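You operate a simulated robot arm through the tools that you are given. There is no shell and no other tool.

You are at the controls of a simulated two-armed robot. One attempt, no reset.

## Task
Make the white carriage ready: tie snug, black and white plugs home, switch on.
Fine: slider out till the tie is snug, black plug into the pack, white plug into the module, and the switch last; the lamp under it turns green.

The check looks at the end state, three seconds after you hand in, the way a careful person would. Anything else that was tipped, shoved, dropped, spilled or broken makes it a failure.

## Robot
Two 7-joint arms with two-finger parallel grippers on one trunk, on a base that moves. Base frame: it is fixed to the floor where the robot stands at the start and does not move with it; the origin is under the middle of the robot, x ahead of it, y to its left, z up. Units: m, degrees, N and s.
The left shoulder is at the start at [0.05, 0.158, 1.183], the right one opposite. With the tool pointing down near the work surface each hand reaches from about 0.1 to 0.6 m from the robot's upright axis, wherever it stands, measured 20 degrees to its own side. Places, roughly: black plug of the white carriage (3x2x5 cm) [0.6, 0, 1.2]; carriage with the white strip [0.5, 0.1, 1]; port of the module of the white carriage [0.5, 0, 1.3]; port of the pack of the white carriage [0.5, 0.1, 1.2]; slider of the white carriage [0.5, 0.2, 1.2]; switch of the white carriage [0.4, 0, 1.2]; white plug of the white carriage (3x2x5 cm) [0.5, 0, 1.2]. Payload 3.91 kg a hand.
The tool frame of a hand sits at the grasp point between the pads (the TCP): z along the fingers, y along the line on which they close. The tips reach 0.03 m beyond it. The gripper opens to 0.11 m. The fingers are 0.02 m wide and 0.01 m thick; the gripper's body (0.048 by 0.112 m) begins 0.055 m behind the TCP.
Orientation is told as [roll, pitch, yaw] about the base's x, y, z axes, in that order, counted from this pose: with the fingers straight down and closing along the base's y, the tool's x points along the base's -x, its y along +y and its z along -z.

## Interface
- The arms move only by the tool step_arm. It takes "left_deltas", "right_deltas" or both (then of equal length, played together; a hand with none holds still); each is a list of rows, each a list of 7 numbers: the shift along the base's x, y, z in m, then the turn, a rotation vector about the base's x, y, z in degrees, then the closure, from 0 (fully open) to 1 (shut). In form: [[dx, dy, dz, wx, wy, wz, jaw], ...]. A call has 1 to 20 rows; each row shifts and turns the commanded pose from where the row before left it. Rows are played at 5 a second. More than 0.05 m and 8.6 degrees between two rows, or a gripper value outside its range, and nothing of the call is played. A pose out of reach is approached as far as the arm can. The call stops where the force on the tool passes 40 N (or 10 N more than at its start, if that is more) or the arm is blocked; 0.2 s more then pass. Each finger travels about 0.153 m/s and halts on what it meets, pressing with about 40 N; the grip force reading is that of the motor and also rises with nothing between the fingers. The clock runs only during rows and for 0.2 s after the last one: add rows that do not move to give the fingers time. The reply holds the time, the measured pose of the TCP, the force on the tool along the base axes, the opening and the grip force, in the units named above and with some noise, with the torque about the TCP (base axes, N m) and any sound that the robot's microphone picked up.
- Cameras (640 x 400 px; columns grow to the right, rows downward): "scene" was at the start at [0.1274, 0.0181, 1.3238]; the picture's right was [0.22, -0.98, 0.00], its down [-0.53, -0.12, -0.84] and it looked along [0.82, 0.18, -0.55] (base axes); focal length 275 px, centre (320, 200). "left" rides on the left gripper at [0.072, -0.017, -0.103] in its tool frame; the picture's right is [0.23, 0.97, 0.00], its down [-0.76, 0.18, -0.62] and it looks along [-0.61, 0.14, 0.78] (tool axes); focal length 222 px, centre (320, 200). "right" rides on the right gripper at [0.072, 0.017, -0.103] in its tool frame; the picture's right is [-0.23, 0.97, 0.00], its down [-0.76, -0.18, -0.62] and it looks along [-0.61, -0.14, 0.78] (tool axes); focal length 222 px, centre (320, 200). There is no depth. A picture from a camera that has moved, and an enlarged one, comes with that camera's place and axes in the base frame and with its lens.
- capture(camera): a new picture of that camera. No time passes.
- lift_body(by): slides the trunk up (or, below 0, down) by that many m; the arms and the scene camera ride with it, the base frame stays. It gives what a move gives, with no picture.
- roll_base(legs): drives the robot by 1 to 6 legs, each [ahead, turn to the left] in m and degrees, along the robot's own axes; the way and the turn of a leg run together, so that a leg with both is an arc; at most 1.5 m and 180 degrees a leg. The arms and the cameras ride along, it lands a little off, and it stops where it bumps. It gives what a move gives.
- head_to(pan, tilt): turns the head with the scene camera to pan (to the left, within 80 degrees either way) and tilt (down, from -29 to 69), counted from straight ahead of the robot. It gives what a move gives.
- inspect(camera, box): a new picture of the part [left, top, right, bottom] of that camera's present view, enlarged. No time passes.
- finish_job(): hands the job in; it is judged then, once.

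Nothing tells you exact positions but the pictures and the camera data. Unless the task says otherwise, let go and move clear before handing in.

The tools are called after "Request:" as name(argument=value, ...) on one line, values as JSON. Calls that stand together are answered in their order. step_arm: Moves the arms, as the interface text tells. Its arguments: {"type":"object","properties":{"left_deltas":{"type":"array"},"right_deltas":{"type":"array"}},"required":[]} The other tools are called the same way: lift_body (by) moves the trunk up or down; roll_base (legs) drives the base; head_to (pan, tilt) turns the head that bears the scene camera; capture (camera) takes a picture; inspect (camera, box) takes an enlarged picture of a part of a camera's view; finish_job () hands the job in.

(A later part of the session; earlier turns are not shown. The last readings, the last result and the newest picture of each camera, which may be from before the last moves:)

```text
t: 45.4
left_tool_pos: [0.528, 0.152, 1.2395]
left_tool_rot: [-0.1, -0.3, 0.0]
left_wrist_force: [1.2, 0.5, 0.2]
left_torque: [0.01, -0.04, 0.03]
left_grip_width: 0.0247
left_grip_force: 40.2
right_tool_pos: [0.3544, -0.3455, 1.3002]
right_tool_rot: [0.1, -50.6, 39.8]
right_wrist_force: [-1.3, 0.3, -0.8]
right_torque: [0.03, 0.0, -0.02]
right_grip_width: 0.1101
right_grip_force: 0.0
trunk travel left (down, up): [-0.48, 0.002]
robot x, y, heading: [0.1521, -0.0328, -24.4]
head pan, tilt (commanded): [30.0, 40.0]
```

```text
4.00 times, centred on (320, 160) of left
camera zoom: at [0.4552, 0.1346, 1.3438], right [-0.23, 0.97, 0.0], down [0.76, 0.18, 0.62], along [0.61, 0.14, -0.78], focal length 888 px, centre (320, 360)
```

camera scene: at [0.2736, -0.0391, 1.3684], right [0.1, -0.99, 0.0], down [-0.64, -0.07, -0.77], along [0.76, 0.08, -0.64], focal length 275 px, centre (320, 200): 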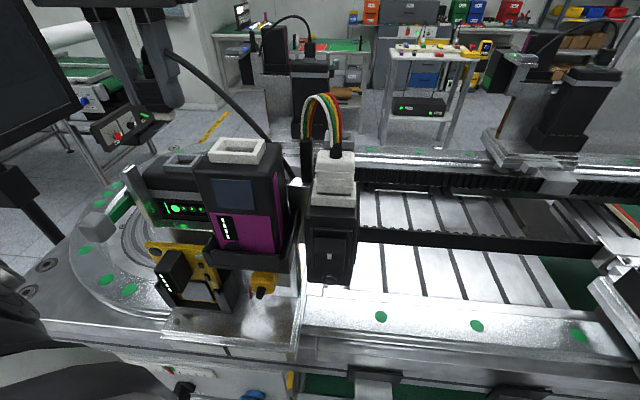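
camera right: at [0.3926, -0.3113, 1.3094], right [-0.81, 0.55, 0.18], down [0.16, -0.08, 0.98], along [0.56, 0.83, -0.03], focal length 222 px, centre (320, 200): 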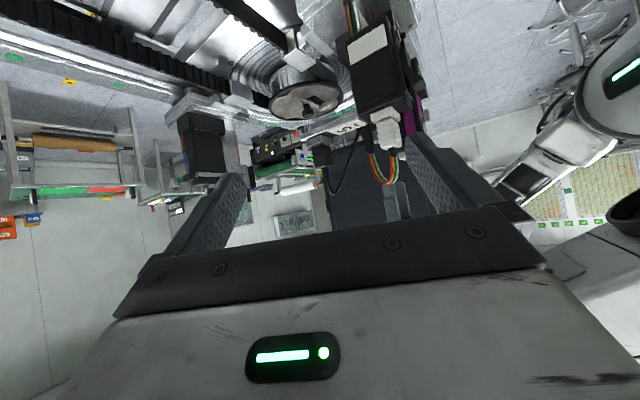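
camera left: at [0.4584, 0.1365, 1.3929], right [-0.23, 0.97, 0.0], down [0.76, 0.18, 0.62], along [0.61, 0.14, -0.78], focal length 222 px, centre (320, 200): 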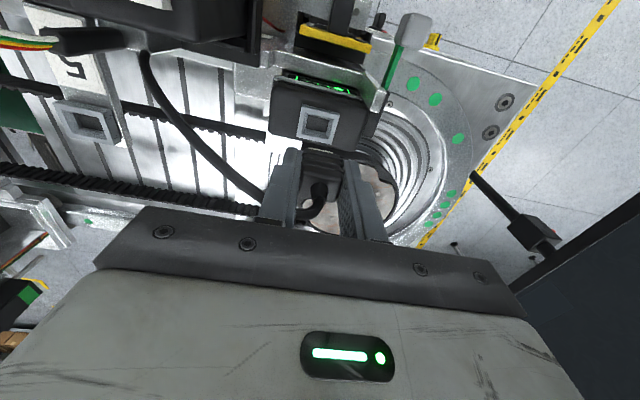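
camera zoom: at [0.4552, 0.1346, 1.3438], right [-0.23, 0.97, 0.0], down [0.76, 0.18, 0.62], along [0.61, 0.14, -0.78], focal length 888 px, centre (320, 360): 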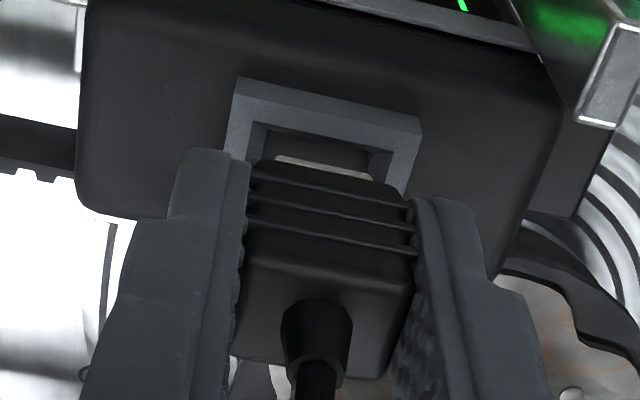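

From the hand camera the plug is now about 1 mm too far in y and 0.7 mm in x, and the earlier stop was the tongue riding the funnel, not seated. I'll correct by that much and lower again.

Request:
step_arm(left_deltas=[[-0.0007, -0.001, -0.002, 0, 0, 0, 1.0], [0, 0, -0.003, 0, 0, 0, 1.0], [0, 0, -0.003, 0, 0, 0, 1.0], [0, 0, -0.001, 0, 0, 0, 1.0]])

Request:
inspect(camera="scene", box=[160, 130, 210, 180])

Request:
inspect(camera="left", box=[280, 110, 360, 210])

```text
t: 46.4
left_tool_pos: [0.5266, 0.1497, 1.232]
left_tool_rot: [-0.3, -0.3, 0.2]
left_wrist_force: [-0.3, 1.0, 8.3]
left_torque: [0.02, 0.01, -0.01]
left_grip_width: 0.0248
left_grip_force: 39.6
right_tool_pos: [0.3533, -0.3457, 1.3002]
right_tool_rot: [0.1, -50.6, 39.8]
right_wrist_force: [0.0, 0.5, 0.4]
right_torque: [0.01, 0.0, 0.0]
right_grip_width: 0.1098
right_grip_force: 0.1
trunk travel left (down, up): [-0.48, 0.002]
robot x, y, heading: [0.1508, -0.0305, -24.0]
head pan, tilt (commanded): [30.0, 40.0]
```

```text
8.00 times, centred on (185, 155) of scene
camera zoom: at [0.2728, -0.0385, 1.3686], right [0.1, -0.99, 0.0], down [-0.64, -0.07, -0.77], along [0.76, 0.08, -0.64], focal length 2203 px, centre (1400, 560)
```

zoom: 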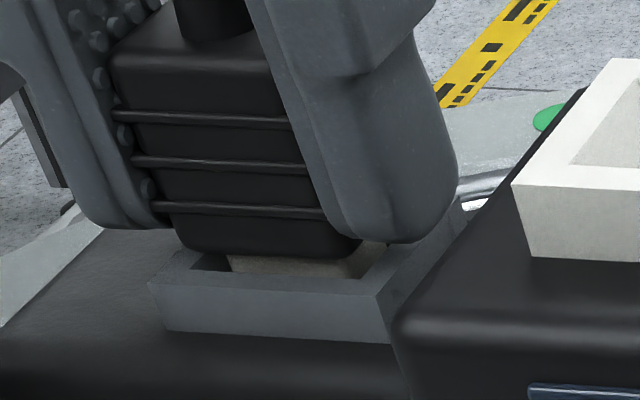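

```text
4.00 times, centred on (320, 160) of left
camera zoom: at [0.4539, 0.1337, 1.335], right [-0.23, 0.97, -0.01], down [0.76, 0.18, 0.63], along [0.61, 0.14, -0.78], focal length 888 px, centre (320, 360)
```

zoom: 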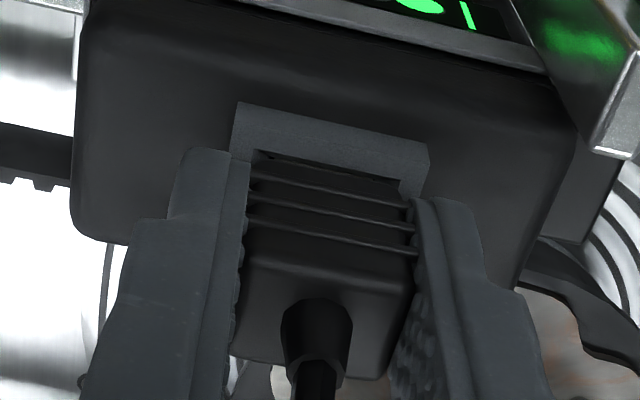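

Contact again at the same height with lateral forces balanced. To judge how deep "home" looks, I'll view the parked white plug at the same magnification for comparison.

Request:
inspect(camera="scene", box=[305, 150, 365, 215])

Request:
inspect(camera="scene", box=[150, 120, 220, 190])

Request:
inspect(camera="scene", box=[575, 40, 625, 90])

```text
6.15 times, centred on (335, 182) of scene
camera zoom: at [0.2728, -0.0385, 1.3686], right [0.1, -0.99, 0.0], down [-0.64, -0.07, -0.77], along [0.76, 0.08, -0.64], focal length 1694 px, centre (228, 308)
```

zoom: 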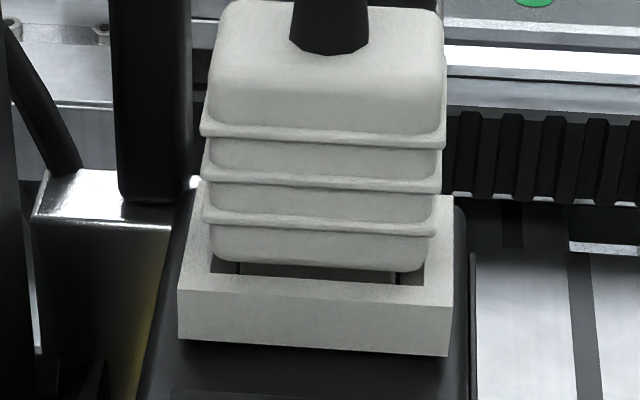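

```text
5.71 times, centred on (185, 155) of scene
camera zoom: at [0.2728, -0.0385, 1.3686], right [0.1, -0.99, 0.0], down [-0.64, -0.07, -0.77], along [0.76, 0.08, -0.64], focal length 1573 px, centre (1091, 457)
```

zoom: 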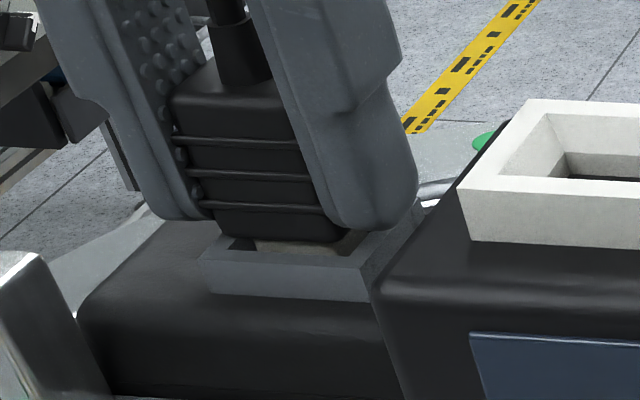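

```text
8.00 times, centred on (600, 65) of scene
camera zoom: at [0.2728, -0.0385, 1.3686], right [0.1, -0.99, 0.0], down [-0.64, -0.07, -0.77], along [0.76, 0.08, -0.64], focal length 2203 px, centre (-1920, 1280)
```

zoom: 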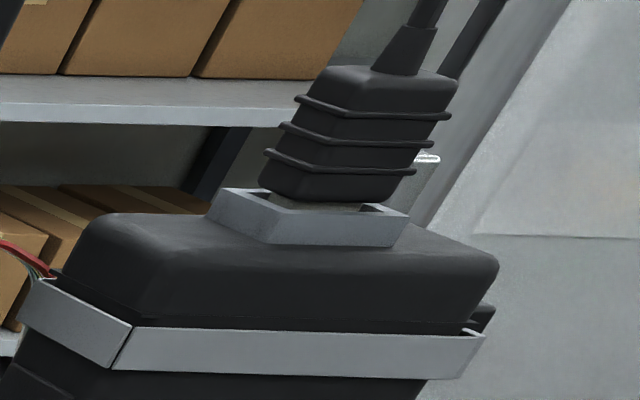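

The seated plugs show roughly a 2–3 mm gap while mine shows about 4.5 mm, so it needs a little more. Lateral forces are balanced now, so I'll press gradually and watch whether it advances.

Request:
step_arm(left_deltas=[[0, 0, -0.0012, 0, 0, 0, 1.0], [0, 0, -0.0012, 0, 0, 0, 1.0]])

Request:
inspect(camera="scene", box=[160, 130, 210, 180])

```text
t: 47.0
left_tool_pos: [0.5271, 0.1497, 1.2312]
left_tool_rot: [-0.3, -0.7, 0.2]
left_wrist_force: [3.3, 5.6, 33.4]
left_torque: [0.21, -0.25, -0.01]
left_grip_width: 0.025
left_grip_force: 39.9
right_tool_pos: [0.3513, -0.3463, 1.301]
right_tool_rot: [0.0, -50.7, 39.8]
right_wrist_force: [0.1, -0.5, -0.2]
right_torque: [-0.02, -0.03, -0.02]
right_grip_width: 0.1102
right_grip_force: 0.1
trunk travel left (down, up): [-0.48, 0.002]
robot x, y, heading: [0.1518, -0.0305, -24.2]
head pan, tilt (commanded): [30.0, 40.0]
```

```text
8.00 times, centred on (185, 155) of scene
camera zoom: at [0.2718, -0.0384, 1.369], right [0.1, -0.99, 0.0], down [-0.64, -0.07, -0.77], along [0.76, 0.08, -0.64], focal length 2203 px, centre (1400, 560)
```

zoom: 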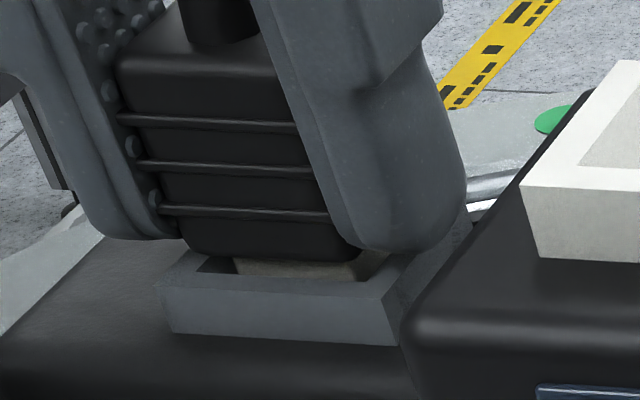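

The load is centred on the tongue (torques match its centre), which suggests it is close to bottoming rather than catching on an edge. I'll wiggle slightly under this load to overcome any friction and see if it sinks further.

Request:
step_arm(left_deltas=[[0.001, 0, 0, 0, 0, 0, 1.0], [0, 0.001, 0, 0, 0, 0, 1.0], [-0.001, 0, 0, 0, 0, 0, 1.0], [0, -0.001, 0, 0, 0, 0, 1.0]])

Request:
inspect(camera="scene", box=[160, 130, 210, 180])

Request:
inspect(camera="left", box=[220, 80, 420, 240])

```text
t: 48.0
left_tool_pos: [0.5264, 0.1487, 1.2311]
left_tool_rot: [-0.3, -0.4, 0.1]
left_wrist_force: [5.2, 6.0, 29.3]
left_torque: [0.21, -0.3, -0.04]
left_grip_width: 0.0247
left_grip_force: 39.8
right_tool_pos: [0.3528, -0.3435, 1.3003]
right_tool_rot: [0.0, -50.7, 39.8]
right_wrist_force: [0.4, -0.3, -0.5]
right_torque: [-0.02, 0.01, -0.01]
right_grip_width: 0.1102
right_grip_force: 0.0
trunk travel left (down, up): [-0.48, 0.002]
robot x, y, heading: [0.1489, -0.0291, -24.2]
head pan, tilt (commanded): [30.0, 40.0]
```

```text
8.00 times, centred on (185, 155) of scene
camera zoom: at [0.2723, -0.0383, 1.3686], right [0.1, -0.99, 0.0], down [-0.64, -0.07, -0.77], along [0.76, 0.08, -0.64], focal length 2203 px, centre (1400, 560)
```

zoom: 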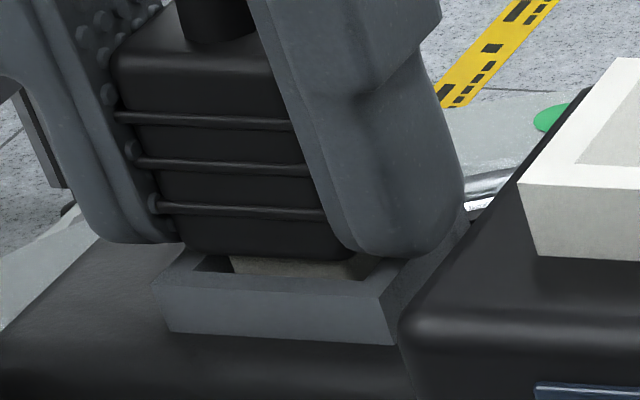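

```text
2.50 times, centred on (320, 160) of left
camera zoom: at [0.4529, 0.1332, 1.3331], right [-0.23, 0.97, -0.01], down [0.76, 0.18, 0.63], along [0.61, 0.14, -0.78], focal length 555 px, centre (320, 300)
```

zoom: 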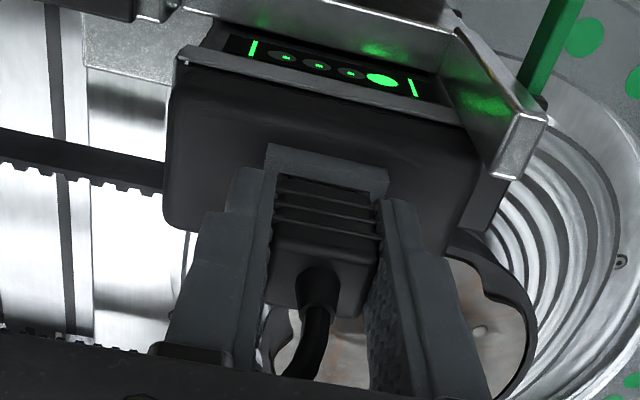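

The fingers slipped about 2 mm down the plug without it sinking, and the rim is pushing it toward +x and +y (about 5–6 N each). I'll unload, shift 2 mm in x and 1.5 mm in y, and press again.

Request:
step_arm(left_deltas=[[0, 0, 0.003, 0, 0, 0, 1.0], [0.001, 0.0008, 0.001, 0, 0, 0, 1.0], [0.001, 0.0007, 0, 0, 0, 0, 1.0], [0, 0, 0, 0, 0, 0, 1.0]])

Request:
inspect(camera="scene", box=[160, 130, 210, 180])

Request:
inspect(camera="left", box=[280, 110, 360, 210])

```text
t: 49.0
left_tool_pos: [0.5285, 0.1503, 1.2355]
left_tool_rot: [-0.2, -0.3, 0.0]
left_wrist_force: [0.1, -2.0, -0.1]
left_torque: [-0.04, 0.06, 0.03]
left_grip_width: 0.0245
left_grip_force: 39.8
right_tool_pos: [0.3522, -0.3454, 1.3006]
right_tool_rot: [0.1, -50.7, 39.8]
right_wrist_force: [-0.6, 0.0, 0.3]
right_torque: [0.01, 0.0, -0.01]
right_grip_width: 0.1099
right_grip_force: 0.0
trunk travel left (down, up): [-0.48, 0.002]
robot x, y, heading: [0.1515, -0.0277, -23.7]
head pan, tilt (commanded): [30.0, 40.0]
```

```text
8.00 times, centred on (185, 155) of scene
camera zoom: at [0.2732, -0.0387, 1.3685], right [0.1, -0.99, 0.0], down [-0.64, -0.07, -0.77], along [0.76, 0.08, -0.64], focal length 2203 px, centre (1400, 560)
```

zoom: 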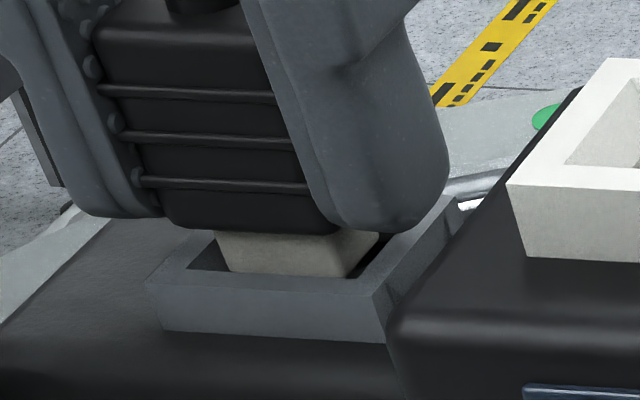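

```text
4.00 times, centred on (320, 160) of left
camera zoom: at [0.4554, 0.1348, 1.3362], right [-0.23, 0.97, 0.0], down [0.76, 0.18, 0.62], along [0.61, 0.14, -0.78], focal length 888 px, centre (320, 360)
```

zoom: 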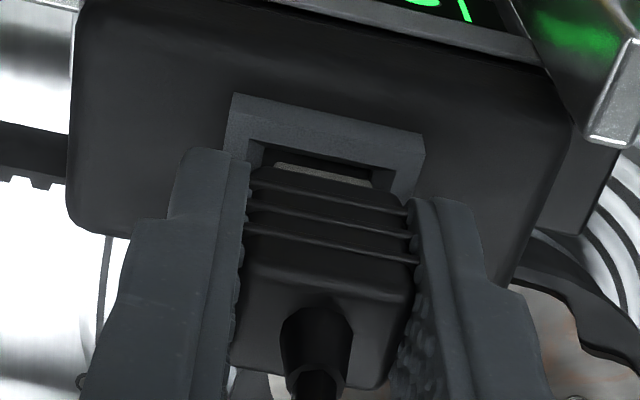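

The tongue is now clearly visible: x looks right (about 9 mm behind the rim front, as it should be), but y is about 1.6 mm too far. I'll correct y, bias x slightly for the recoil, and press down again.

Request:
step_arm(left_deltas=[[0.0006, -0.0016, 0, 0, 0, 0, 1.0], [0, 0, -0.002, 0, 0, 0, 1.0], [0, 0, -0.002, 0, 0, 0, 1.0]])

Request:
inspect(camera="scene", box=[160, 130, 210, 180])

Request:
inspect(camera="left", box=[280, 110, 360, 210])

```text
t: 49.8
left_tool_pos: [0.5286, 0.1494, 1.2307]
left_tool_rot: [-0.2, -0.4, 0.1]
left_wrist_force: [-2.5, 1.8, 9.5]
left_torque: [0.01, 0.03, -0.02]
left_grip_width: 0.0249
left_grip_force: 40.5
right_tool_pos: [0.352, -0.3453, 1.3008]
right_tool_rot: [0.0, -50.7, 39.8]
right_wrist_force: [-0.1, -0.7, 0.1]
right_torque: [-0.03, -0.02, 0.01]
right_grip_width: 0.1101
right_grip_force: 0.0
trunk travel left (down, up): [-0.48, 0.002]
robot x, y, heading: [0.1521, -0.0287, -24.5]
head pan, tilt (commanded): [30.0, 40.0]
```

```text
8.00 times, centred on (185, 155) of scene
camera zoom: at [0.2723, -0.0385, 1.3687], right [0.1, -0.99, 0.0], down [-0.64, -0.07, -0.77], along [0.76, 0.08, -0.64], focal length 2203 px, centre (1400, 560)
```

zoom: 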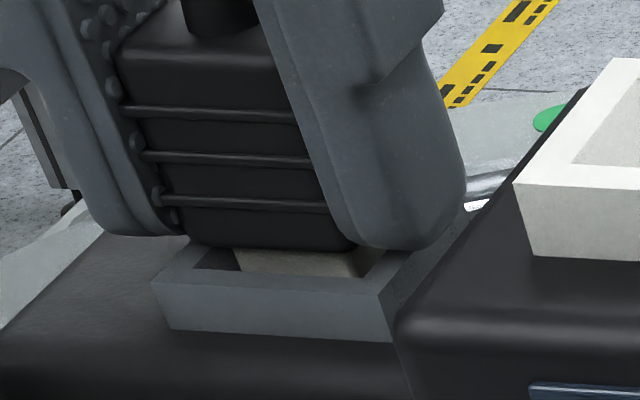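

```text
4.00 times, centred on (320, 160) of left
camera zoom: at [0.4551, 0.1339, 1.3329], right [-0.23, 0.97, -0.01], down [0.76, 0.18, 0.63], along [0.61, 0.14, -0.78], focal length 888 px, centre (320, 360)
```

zoom: 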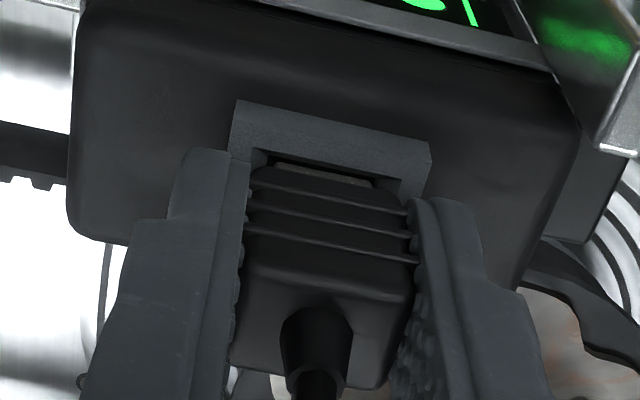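

The stop depth doesn't change as I shift sideways and the load is centred, so the tongue is in the port and meeting a firm resistance that my grip slips against at about 30 N. I'll let go, then straddle the cable boot with the fingertips and press on the plug's top, which can take more force.

Request:
step_arm(left_deltas=[[-0.0006, 0, 0, 0, 0, 0, 1.0], [0, 0, 0.0005, 0, 0, 0, 0.9], [0, 0, 0, 0, 0, 0, 0.7], [0, 0, 0, 0, 0, 0, 0.6], [0, 0, 0, 0, 0, 0, 0.6]])

Request:
inspect(camera="scene", box=[150, 110, 220, 180])

Request:
inspect(camera="left", box=[260, 100, 380, 220])

```text
t: 51.0
left_tool_pos: [0.5282, 0.1483, 1.2303]
left_tool_rot: [-0.1, -0.3, 0.0]
left_wrist_force: [0.3, -0.2, -0.4]
left_torque: [-0.02, -0.01, -0.01]
left_grip_width: 0.0438
left_grip_force: 0.0
right_tool_pos: [0.3537, -0.3457, 1.3004]
right_tool_rot: [0.2, -50.6, 39.8]
right_wrist_force: [-0.9, 0.3, 0.1]
right_torque: [-0.02, -0.04, -0.01]
right_grip_width: 0.11
right_grip_force: 0.0
trunk travel left (down, up): [-0.48, 0.002]
robot x, y, heading: [0.1526, -0.0283, -24.0]
head pan, tilt (commanded): [30.0, 40.0]
```

```text
5.71 times, centred on (185, 145) of scene
camera zoom: at [0.2733, -0.0384, 1.3684], right [0.1, -0.99, 0.0], down [-0.64, -0.07, -0.77], along [0.76, 0.08, -0.64], focal length 1573 px, centre (1091, 514)
```

zoom: 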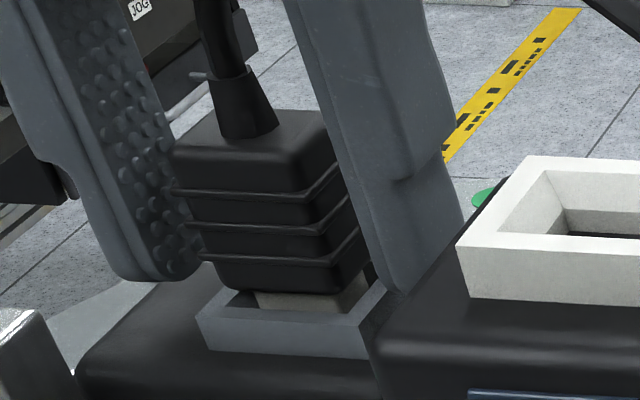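

```text
3.33 times, centred on (320, 160) of left
camera zoom: at [0.4559, 0.1337, 1.3326], right [-0.23, 0.97, -0.01], down [0.76, 0.18, 0.63], along [0.61, 0.14, -0.78], focal length 740 px, centre (320, 333)
```

zoom: 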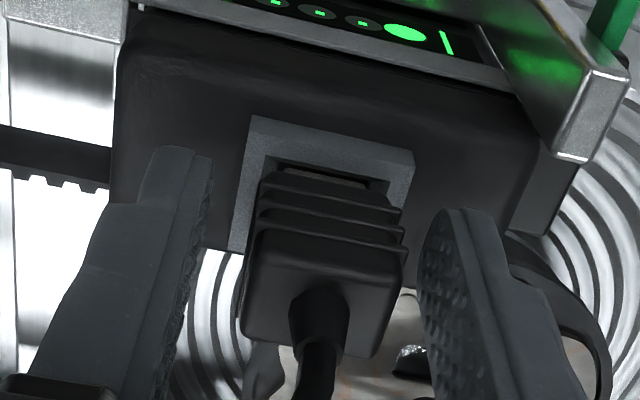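

Released, the plug stands in the port on its own but still shows tongue. I'll study its seating closely now that the fingers are out of the way.

Request:
inspect(camera="scene", box=[165, 135, 205, 175])

Request:
inspect(camera="left", box=[290, 110, 360, 180])

Request:
capture(camera="right")

```text
10.00 times, centred on (185, 155) of scene
camera zoom: at [0.2733, -0.0384, 1.3684], right [0.1, -0.99, 0.0], down [-0.64, -0.07, -0.77], along [0.76, 0.08, -0.64], focal length 2753 px, centre (1670, 650)
```

zoom: 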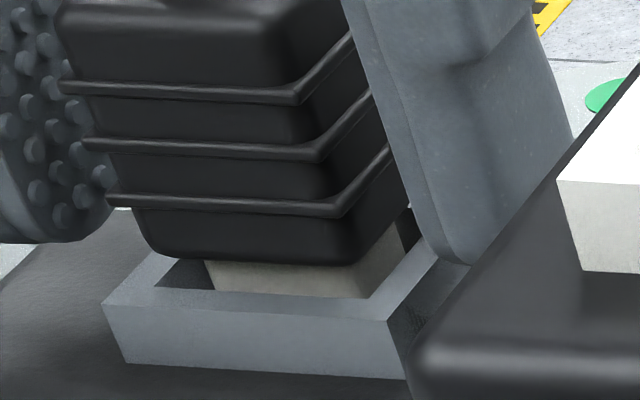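

```text
5.71 times, centred on (325, 145) of left
camera zoom: at [0.4559, 0.1337, 1.3326], right [-0.23, 0.97, -0.01], down [0.76, 0.18, 0.63], along [0.61, 0.14, -0.78], focal length 1269 px, centre (291, 514)
```

zoom: 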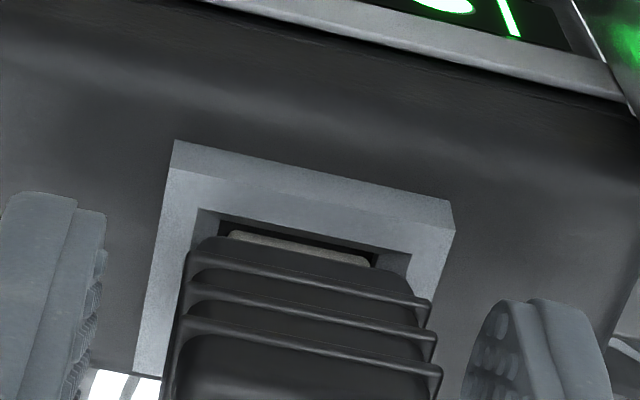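

```text
taken
camera right: at [0.2462, -0.4136, 1.3095], right [-0.51, 0.84, 0.18], down [0.12, -0.14, 0.98], along [0.85, 0.53, -0.03], focal length 222 px, centre (320, 200)
```

right: 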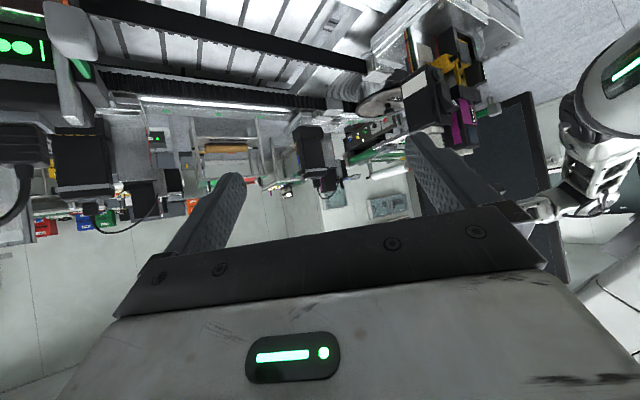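

The hand view shows the tongue inside the hole with about 1 mm of clearance all round, so nothing is blocking it sideways. I'll zoom hard on the reference plugs to see how much tongue shows when home.

Request:
inspect(camera="scene", box=[585, 50, 615, 75])

Request:
inspect(camera="scene", box=[298, 35, 318, 60])

Request:
inspect(camera="right", box=[400, 80, 500, 160])

```text
16.00 times, centred on (600, 62) of scene
camera zoom: at [0.2733, -0.0384, 1.3684], right [0.1, -0.99, 0.0], down [-0.64, -0.07, -0.77], along [0.76, 0.08, -0.64], focal length 4406 px, centre (-4160, 2400)
```

zoom: 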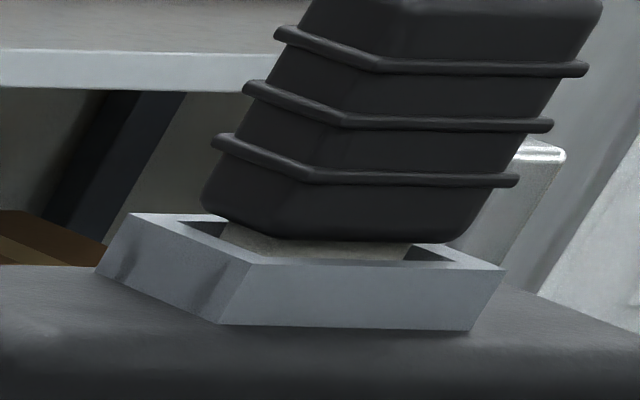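

```text
16.00 times, centred on (308, 48) of scene
camera zoom: at [0.2733, -0.0384, 1.3684], right [0.1, -0.99, 0.0], down [-0.64, -0.07, -0.77], along [0.76, 0.08, -0.64], focal length 4406 px, centre (512, 2640)
```

zoom: 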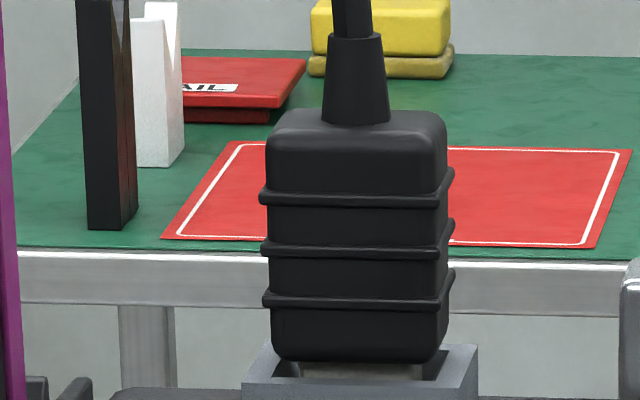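

```text
5.00 times, centred on (450, 120) of right
camera zoom: at [0.2462, -0.4136, 1.3095], right [-0.51, 0.84, 0.18], down [0.12, -0.14, 0.98], along [0.85, 0.53, -0.03], focal length 1111 px, centre (-330, 600)
```

zoom: 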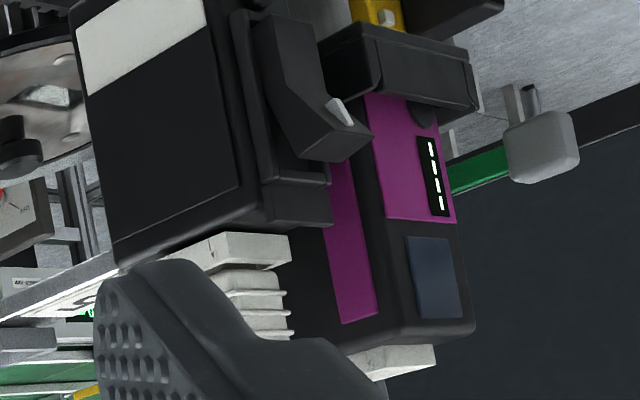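

The references show about 3 mm of gap while mine shows about 5 mm, so roughly 2 mm remain. I'll raise the fingers above the plug's top, narrow them to straddle the boot, and press down on the shoulders.

Request:
step_arm(left_deltas=[[0, 0, 0.012, 0, 0, 0, 0.6], [0.001, 0, 0.012, 0, 0, 0, 0.6], [0.0015, 0, 0.013, 0, 0, 0, 0.6], [0, 0, 0, 0, 0, 0, 0.8], [0, 0, 0, 0, 0, 0, 0.86]])

Request:
inspect(camera="left", box=[260, 100, 380, 220])

Request:
inspect(camera="scene", box=[140, 90, 220, 180])

```text
t: 52.2
left_tool_pos: [0.5304, 0.1478, 1.2669]
left_tool_rot: [-0.2, -0.2, 0.0]
left_wrist_force: [-0.5, 0.7, -0.7]
left_torque: [0.01, 0.01, -0.02]
left_grip_width: 0.0155
left_grip_force: 0.1
right_tool_pos: [0.3543, -0.3451, 1.2996]
right_tool_rot: [0.1, -50.6, 39.9]
right_wrist_force: [0.8, -0.1, 0.7]
right_torque: [-0.01, -0.01, -0.04]
right_grip_width: 0.1101
right_grip_force: 0.2
trunk travel left (down, up): [-0.48, 0.002]
robot x, y, heading: [0.1492, -0.0273, -24.3]
head pan, tilt (commanded): [30.0, 40.0]
```

```text
3.33 times, centred on (320, 160) of left
camera zoom: at [0.457, 0.1318, 1.3701], right [-0.23, 0.97, 0.0], down [0.76, 0.18, 0.63], along [0.61, 0.14, -0.78], focal length 740 px, centre (320, 333)
```

zoom: 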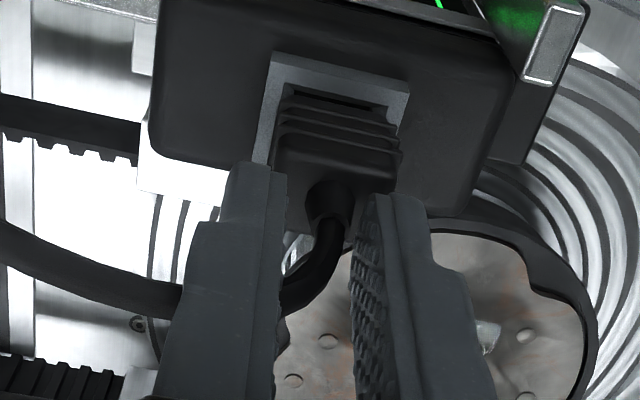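

```text
4.44 times, centred on (180, 135) of scene
camera zoom: at [0.2734, -0.0384, 1.3684], right [0.1, -0.99, 0.0], down [-0.64, -0.07, -0.77], along [0.76, 0.08, -0.64], focal length 1224 px, centre (942, 489)
```

zoom: 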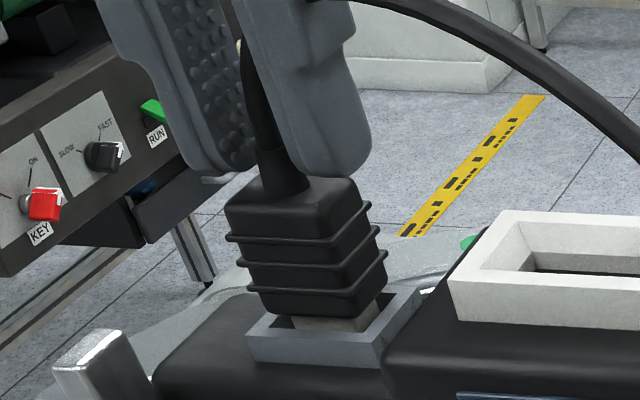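

The fingertips straddle the boot but sit about 2 mm toward -y. I'll shift +y 2 mm and press down until contact.

Request:
step_arm(left_deltas=[[0.0005, 0.002, 0, 0, 0, 0, 0.86], [0, 0, -0.004, 0, 0, 0, 0.86], [0, 0, -0.003, 0, 0, 0, 0.86], [0, 0, -0.002, 0, 0, 0, 0.86]])

Request:
inspect(camera="left", box=[260, 100, 380, 220])

Request:
inspect(camera="scene", box=[140, 90, 220, 180])

```text
t: 53.2
left_tool_pos: [0.5305, 0.1506, 1.2614]
left_tool_rot: [-0.3, -0.8, 0.1]
left_wrist_force: [0.4, 0.9, 29.2]
left_torque: [0.03, -0.09, -0.01]
left_grip_width: 0.0154
left_grip_force: 0.1
right_tool_pos: [0.3529, -0.3456, 1.3004]
right_tool_rot: [0.0, -50.7, 39.8]
right_wrist_force: [0.9, -1.2, 0.1]
right_torque: [-0.01, -0.03, 0.01]
right_grip_width: 0.1098
right_grip_force: 0.1
trunk travel left (down, up): [-0.48, 0.002]
robot x, y, heading: [0.1491, -0.0315, -23.8]
head pan, tilt (commanded): [30.0, 40.0]
```

```text
3.33 times, centred on (320, 160) of left
camera zoom: at [0.457, 0.1351, 1.3637], right [-0.23, 0.97, -0.01], down [0.75, 0.18, 0.63], along [0.62, 0.14, -0.78], focal length 740 px, centre (320, 333)
```

zoom: 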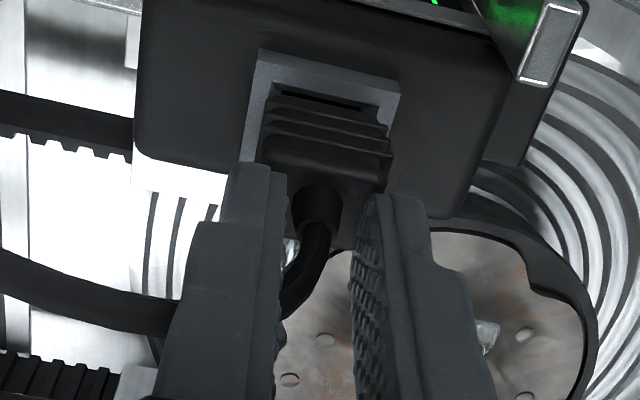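

```text
4.44 times, centred on (180, 135) of scene
camera zoom: at [0.2717, -0.0391, 1.3692], right [0.1, -0.99, 0.0], down [-0.64, -0.07, -0.77], along [0.76, 0.08, -0.64], focal length 1224 px, centre (942, 489)
```

zoom: 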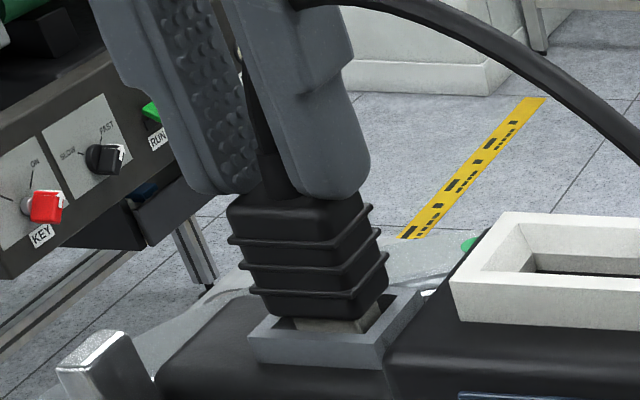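

Contact on the plug's shoulders with 29 N, centred. Pressing further.

Request:
step_arm(left_deltas=[[0, 0, -0.001, 0, 0, 0, 0.86]])

Request:
step_arm(left_deltas=[[0, 0, -0.001, 0, 0, 0, 0.86]])

Request:
inspect(camera="scene", box=[165, 135, 205, 175])

```text
t: 53.6
left_tool_pos: [0.5323, 0.1525, 1.2617]
left_tool_rot: [-0.5, -0.9, 0.1]
left_wrist_force: [-2.5, 0.1, 15.3]
left_torque: [0.01, 0.16, 0.0]
left_grip_width: 0.0154
left_grip_force: 0.3
right_tool_pos: [0.3517, -0.3443, 1.2994]
right_tool_rot: [0.1, -50.8, 39.9]
right_wrist_force: [-0.6, 0.0, 0.0]
right_torque: [0.02, 0.03, -0.05]
right_grip_width: 0.1098
right_grip_force: 0.1
trunk travel left (down, up): [-0.48, 0.002]
robot x, y, heading: [0.153, -0.029, -24.4]
head pan, tilt (commanded): [30.0, 40.0]
stopped in row 1 (left hand): the force on the tool passed its limit at 42 N (the readings are from after the stop); the commanded pose is now the measured one
```

```text
t: 54.0
left_tool_pos: [0.5306, 0.151, 1.2631]
left_tool_rot: [-0.4, -1.2, 0.2]
left_wrist_force: [-1.2, 3.3, 30.4]
left_torque: [0.2, 0.11, -0.02]
left_grip_width: 0.0154
left_grip_force: 0.5
right_tool_pos: [0.3509, -0.3457, 1.3]
right_tool_rot: [0.0, -50.7, 39.8]
right_wrist_force: [-0.7, -0.7, 0.4]
right_torque: [-0.01, -0.01, -0.01]
right_grip_width: 0.11
right_grip_force: 0.1
trunk travel left (down, up): [-0.48, 0.002]
robot x, y, heading: [0.1523, -0.0281, -24.1]
head pan, tilt (commanded): [30.0, 40.0]
```

```text
10.00 times, centred on (185, 155) of scene
camera zoom: at [0.2713, -0.0387, 1.3689], right [0.1, -0.99, 0.0], down [-0.64, -0.07, -0.77], along [0.76, 0.08, -0.64], focal length 2753 px, centre (1670, 650)
```

zoom: 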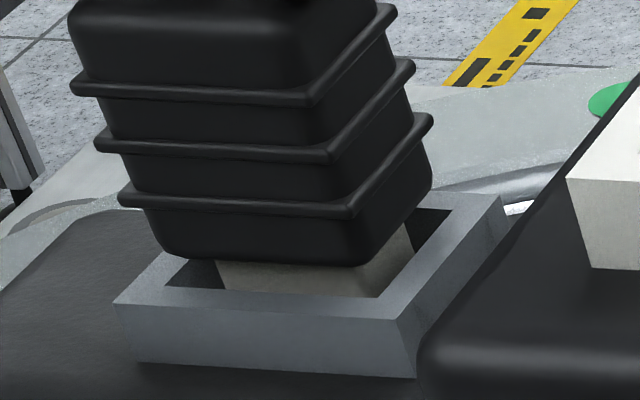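

Even past 40 N it doesn't move, so it really is caught. The white module port has the same shape, so I'll look closely at its inside to understand the lead-in before trying again.

Request:
inspect(camera="scene", box=[205, 125, 275, 175])

Request:
step_arm(left_deltas=[[0, 0, 0.004, 0, 0, 0, 0.86], [0, 0, 0.006, 0, 0, 0, 0.86], [0, 0, 0.008, 0, 0, 0, 0.7], [0, 0, 0, 0, 0, 0, 0.6]])

Request:
inspect(camera="left", box=[270, 90, 370, 200])

Request:
inspect(camera="scene", box=[165, 135, 205, 175])

```text
8.00 times, centred on (240, 150) of scene
camera zoom: at [0.2713, -0.0387, 1.3689], right [0.1, -0.99, 0.0], down [-0.64, -0.07, -0.77], along [0.76, 0.08, -0.64], focal length 2203 px, centre (960, 600)
```

zoom: 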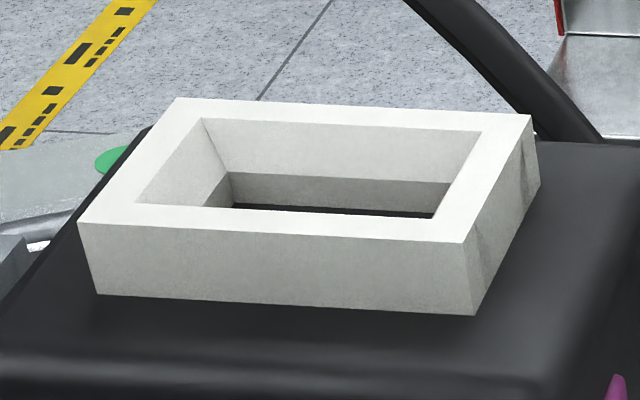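

```text
t: 55.0
left_tool_pos: [0.5332, 0.1524, 1.2764]
left_tool_rot: [-0.3, -0.7, 0.1]
left_wrist_force: [-0.7, 0.1, 0.8]
left_torque: [0.01, 0.0, 0.0]
left_grip_width: 0.0441
left_grip_force: 0.1
right_tool_pos: [0.3525, -0.3455, 1.2995]
right_tool_rot: [0.0, -50.6, 39.8]
right_wrist_force: [-0.7, 0.4, 0.1]
right_torque: [-0.03, 0.01, -0.01]
right_grip_width: 0.11
right_grip_force: 0.1
trunk travel left (down, up): [-0.48, 0.002]
robot x, y, heading: [0.1499, -0.0279, -23.8]
head pan, tilt (commanded): [30.0, 40.0]
```

```text
3.64 times, centred on (320, 145) of left
camera zoom: at [0.4577, 0.1352, 1.3787], right [-0.23, 0.97, -0.01], down [0.75, 0.18, 0.63], along [0.62, 0.14, -0.78], focal length 808 px, centre (320, 400)
```

zoom: 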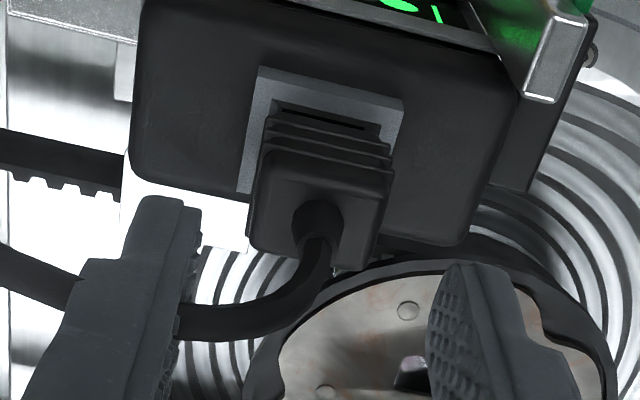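

```text
10.00 times, centred on (185, 155) of scene
camera zoom: at [0.2734, -0.0383, 1.3684], right [0.1, -0.99, 0.0], down [-0.64, -0.07, -0.77], along [0.76, 0.08, -0.64], focal length 2753 px, centre (1670, 650)
```

zoom: 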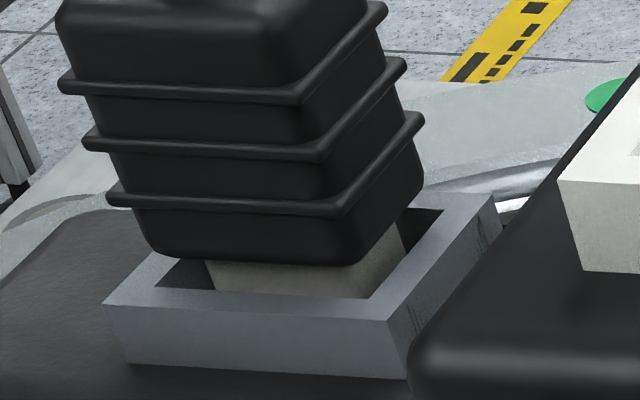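

The port has a sloped funnel leading into a tight well, and careful re-measurement puts the tongue about 1 mm too far toward -x and 0.7 mm too far toward +y, so it is resting on the funnel's lip. I'll regrip, lift a touch, shift +1 mm x and -0.7 mm y and try again.

Request:
step_arm(left_deltas=[[0, -0.0015, -0.013, 0, 0.5, 0, 0.6], [0, 0, -0.014, 0, 0, 0, 0.6], [0, 0, -0.013, 0, 0, 0, 0.6], [0, 0, 0, 0, 0, 0, 0.6]])

Request:
inspect(camera="left", box=[270, 100, 370, 210])

```text
t: 56.0
left_tool_pos: [0.5311, 0.151, 1.2361]
left_tool_rot: [-0.4, -0.3, 0.3]
left_wrist_force: [1.0, -0.3, 0.6]
left_torque: [0.0, -0.01, -0.02]
left_grip_width: 0.0438
left_grip_force: 0.1
right_tool_pos: [0.3536, -0.3455, 1.3019]
right_tool_rot: [0.1, -50.5, 39.8]
right_wrist_force: [-0.5, -0.2, -0.2]
right_torque: [0.02, 0.04, 0.0]
right_grip_width: 0.1098
right_grip_force: 0.1
trunk travel left (down, up): [-0.48, 0.002]
robot x, y, heading: [0.1548, -0.0289, -24.2]
head pan, tilt (commanded): [30.0, 40.0]
```

```text
3.64 times, centred on (320, 155) of left
camera zoom: at [0.4581, 0.1349, 1.3385], right [-0.23, 0.97, -0.01], down [0.76, 0.18, 0.63], along [0.61, 0.14, -0.78], focal length 808 px, centre (320, 364)
```

zoom: 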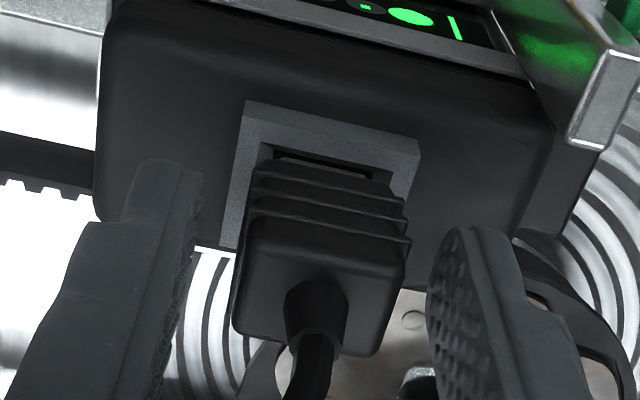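

Request:
step_arm(left_deltas=[[0, -0.0005, 0, 0, 0, 0, 0.75], [0, 0, 0, 0, 0, 0, 1.0], [0, 0, 0, 0, 0, 0, 1.0]])

Request:
inspect(camera="left", box=[285, 110, 355, 180])

Request:
inspect(camera="scene", box=[165, 135, 205, 175])

```text
t: 56.8
left_tool_pos: [0.5318, 0.1506, 1.2371]
left_tool_rot: [-0.4, -0.3, 0.2]
left_wrist_force: [-1.4, -1.0, -0.4]
left_torque: [-0.07, 0.02, -0.02]
left_grip_width: 0.0248
left_grip_force: 40.3
right_tool_pos: [0.3548, -0.345, 1.3002]
right_tool_rot: [0.1, -50.6, 39.8]
right_wrist_force: [-0.2, 0.2, -0.1]
right_torque: [-0.02, 0.04, -0.01]
right_grip_width: 0.1101
right_grip_force: 0.0
trunk travel left (down, up): [-0.48, 0.002]
robot x, y, heading: [0.1516, -0.0275, -24.1]
head pan, tilt (commanded): [30.0, 40.0]
```

```text
5.71 times, centred on (320, 145) of left
camera zoom: at [0.4585, 0.1344, 1.3384], right [-0.23, 0.97, -0.01], down [0.76, 0.18, 0.62], along [0.61, 0.14, -0.78], focal length 1269 px, centre (320, 514)
```

zoom: 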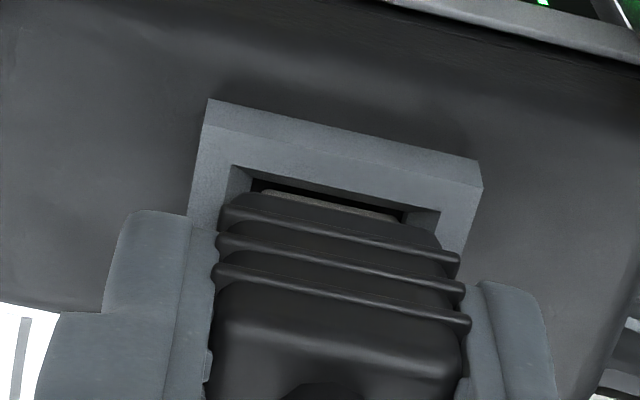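

```text
10.00 times, centred on (185, 155) of scene
camera zoom: at [0.2734, -0.0384, 1.3684], right [0.1, -0.99, 0.0], down [-0.64, -0.07, -0.77], along [0.76, 0.08, -0.64], focal length 2753 px, centre (1670, 650)
```

zoom: 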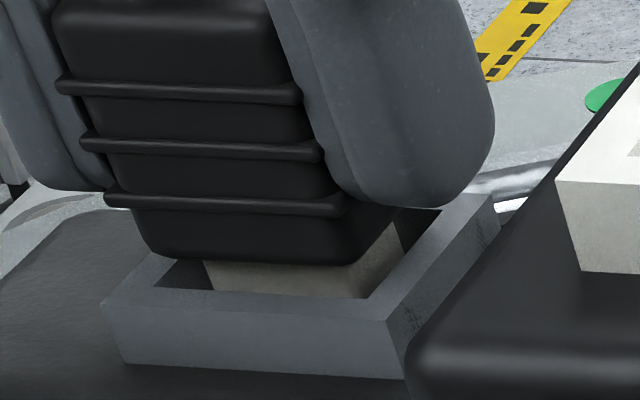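

Measured again: the tongue needs about +1.0 mm x and -0.45 mm y. Lifting 1.5 mm, shifting, then pressing gently.

Request:
step_arm(left_deltas=[[0, 0, 0.0015, 0, 0, 0, 1.0], [0.001, -0.0005, 0, 0, 0, 0, 1.0], [0.0003, 0, -0.0015, 0, 0, 0, 1.0], [0, 0, -0.001, 0, 0, 0, 1.0]])

Request:
inspect(camera="left", box=[285, 110, 355, 180])

Request:
inspect(camera="scene", box=[165, 135, 205, 175])

```text
t: 57.8
left_tool_pos: [0.5321, 0.1487, 1.2369]
left_tool_rot: [-0.3, -0.3, 0.1]
left_wrist_force: [-5.6, 1.9, 6.1]
left_torque: [0.06, 0.27, -0.04]
left_grip_width: 0.0248
left_grip_force: 39.8
right_tool_pos: [0.3521, -0.3448, 1.3001]
right_tool_rot: [0.1, -50.8, 39.8]
right_wrist_force: [-0.4, 0.2, -0.4]
right_torque: [0.02, 0.02, 0.0]
right_grip_width: 0.1101
right_grip_force: 0.1
trunk travel left (down, up): [-0.48, 0.002]
robot x, y, heading: [0.1508, -0.0289, -24.0]
head pan, tilt (commanded): [30.0, 40.0]
```

```text
5.71 times, centred on (320, 145) of left
camera zoom: at [0.4592, 0.1329, 1.3392], right [-0.23, 0.97, -0.01], down [0.76, 0.18, 0.63], along [0.61, 0.14, -0.78], focal length 1269 px, centre (320, 514)
```

zoom: 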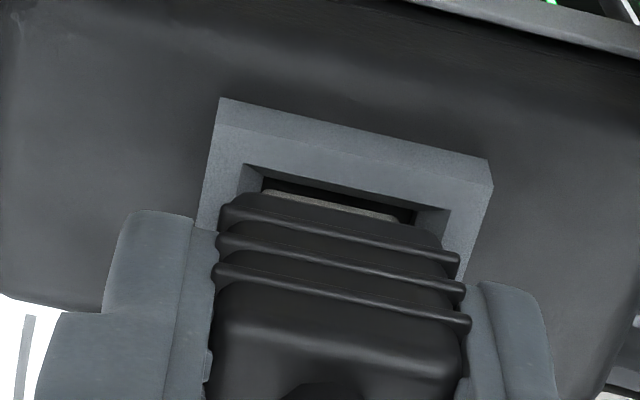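

```text
10.00 times, centred on (185, 155) of scene
camera zoom: at [0.2719, -0.0382, 1.3686], right [0.1, -0.99, 0.0], down [-0.64, -0.07, -0.77], along [0.76, 0.08, -0.64], focal length 2753 px, centre (1670, 650)
```

zoom: 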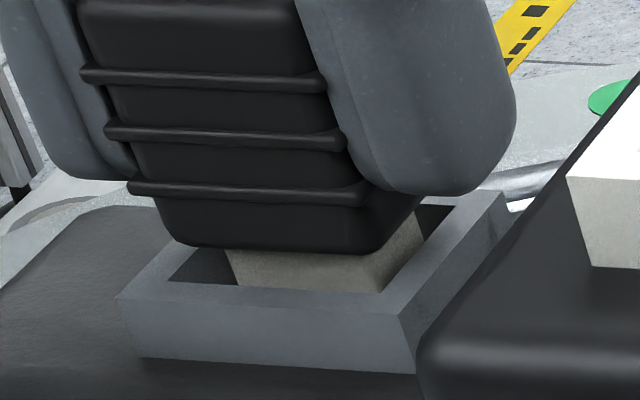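

The sideways push of -5.6 N says I went the wrong way in x. Looking back, the earlier 33 N contact actually matched the reference depth, and later lifts lost it. I'll shift back about 2.5 mm in x and 0.8 mm in y and lower again.

Request:
step_arm(left_deltas=[[0, 0, 0.0015, 0, 0, 0, 1.0], [-0.0015, 0.0005, 0, 0, 0, 0, 1.0], [-0.001, 0.0003, 0, 0, 0, 0, 1.0], [0, 0, -0.002, 0, 0, 0, 1.0], [0, 0, -0.0015, 0, 0, 0, 1.0]])

Request:
inspect(camera="left", box=[285, 110, 355, 180])

Request:
inspect(camera="scene", box=[165, 135, 205, 175])

```text
t: 59.0
left_tool_pos: [0.5299, 0.1484, 1.2351]
left_tool_rot: [-0.4, -0.6, 0.1]
left_wrist_force: [1.0, 3.0, 24.6]
left_torque: [0.1, -0.04, 0.02]
left_grip_width: 0.0245
left_grip_force: 40.3
right_tool_pos: [0.3521, -0.3444, 1.2996]
right_tool_rot: [-0.1, -50.7, 39.7]
right_wrist_force: [0.1, -0.4, 0.0]
right_torque: [0.0, 0.0, -0.03]
right_grip_width: 0.1101
right_grip_force: 0.0
trunk travel left (down, up): [-0.48, 0.002]
robot x, y, heading: [0.152, -0.0279, -24.2]
head pan, tilt (commanded): [30.0, 40.0]
```

```text
5.71 times, centred on (320, 145) of left
camera zoom: at [0.4567, 0.1336, 1.3378], right [-0.23, 0.97, -0.01], down [0.75, 0.19, 0.63], along [0.62, 0.14, -0.78], focal length 1269 px, centre (320, 514)
```

zoom: 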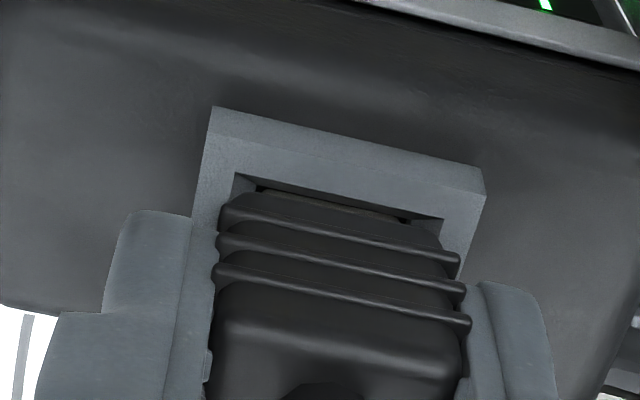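

```text
10.00 times, centred on (185, 155) of scene
camera zoom: at [0.2721, -0.0387, 1.369], right [0.1, -0.99, 0.0], down [-0.64, -0.07, -0.77], along [0.76, 0.08, -0.64], focal length 2753 px, centre (1670, 650)
```

zoom: 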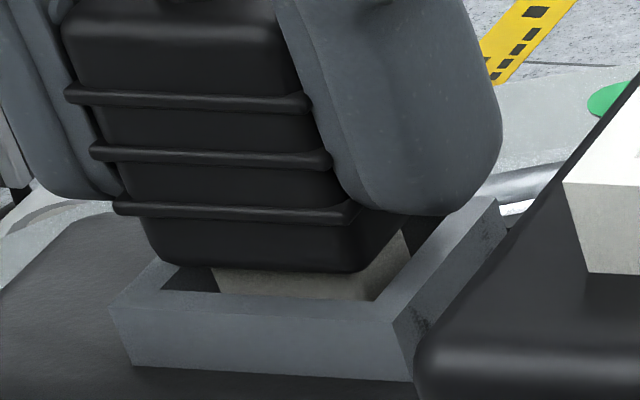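

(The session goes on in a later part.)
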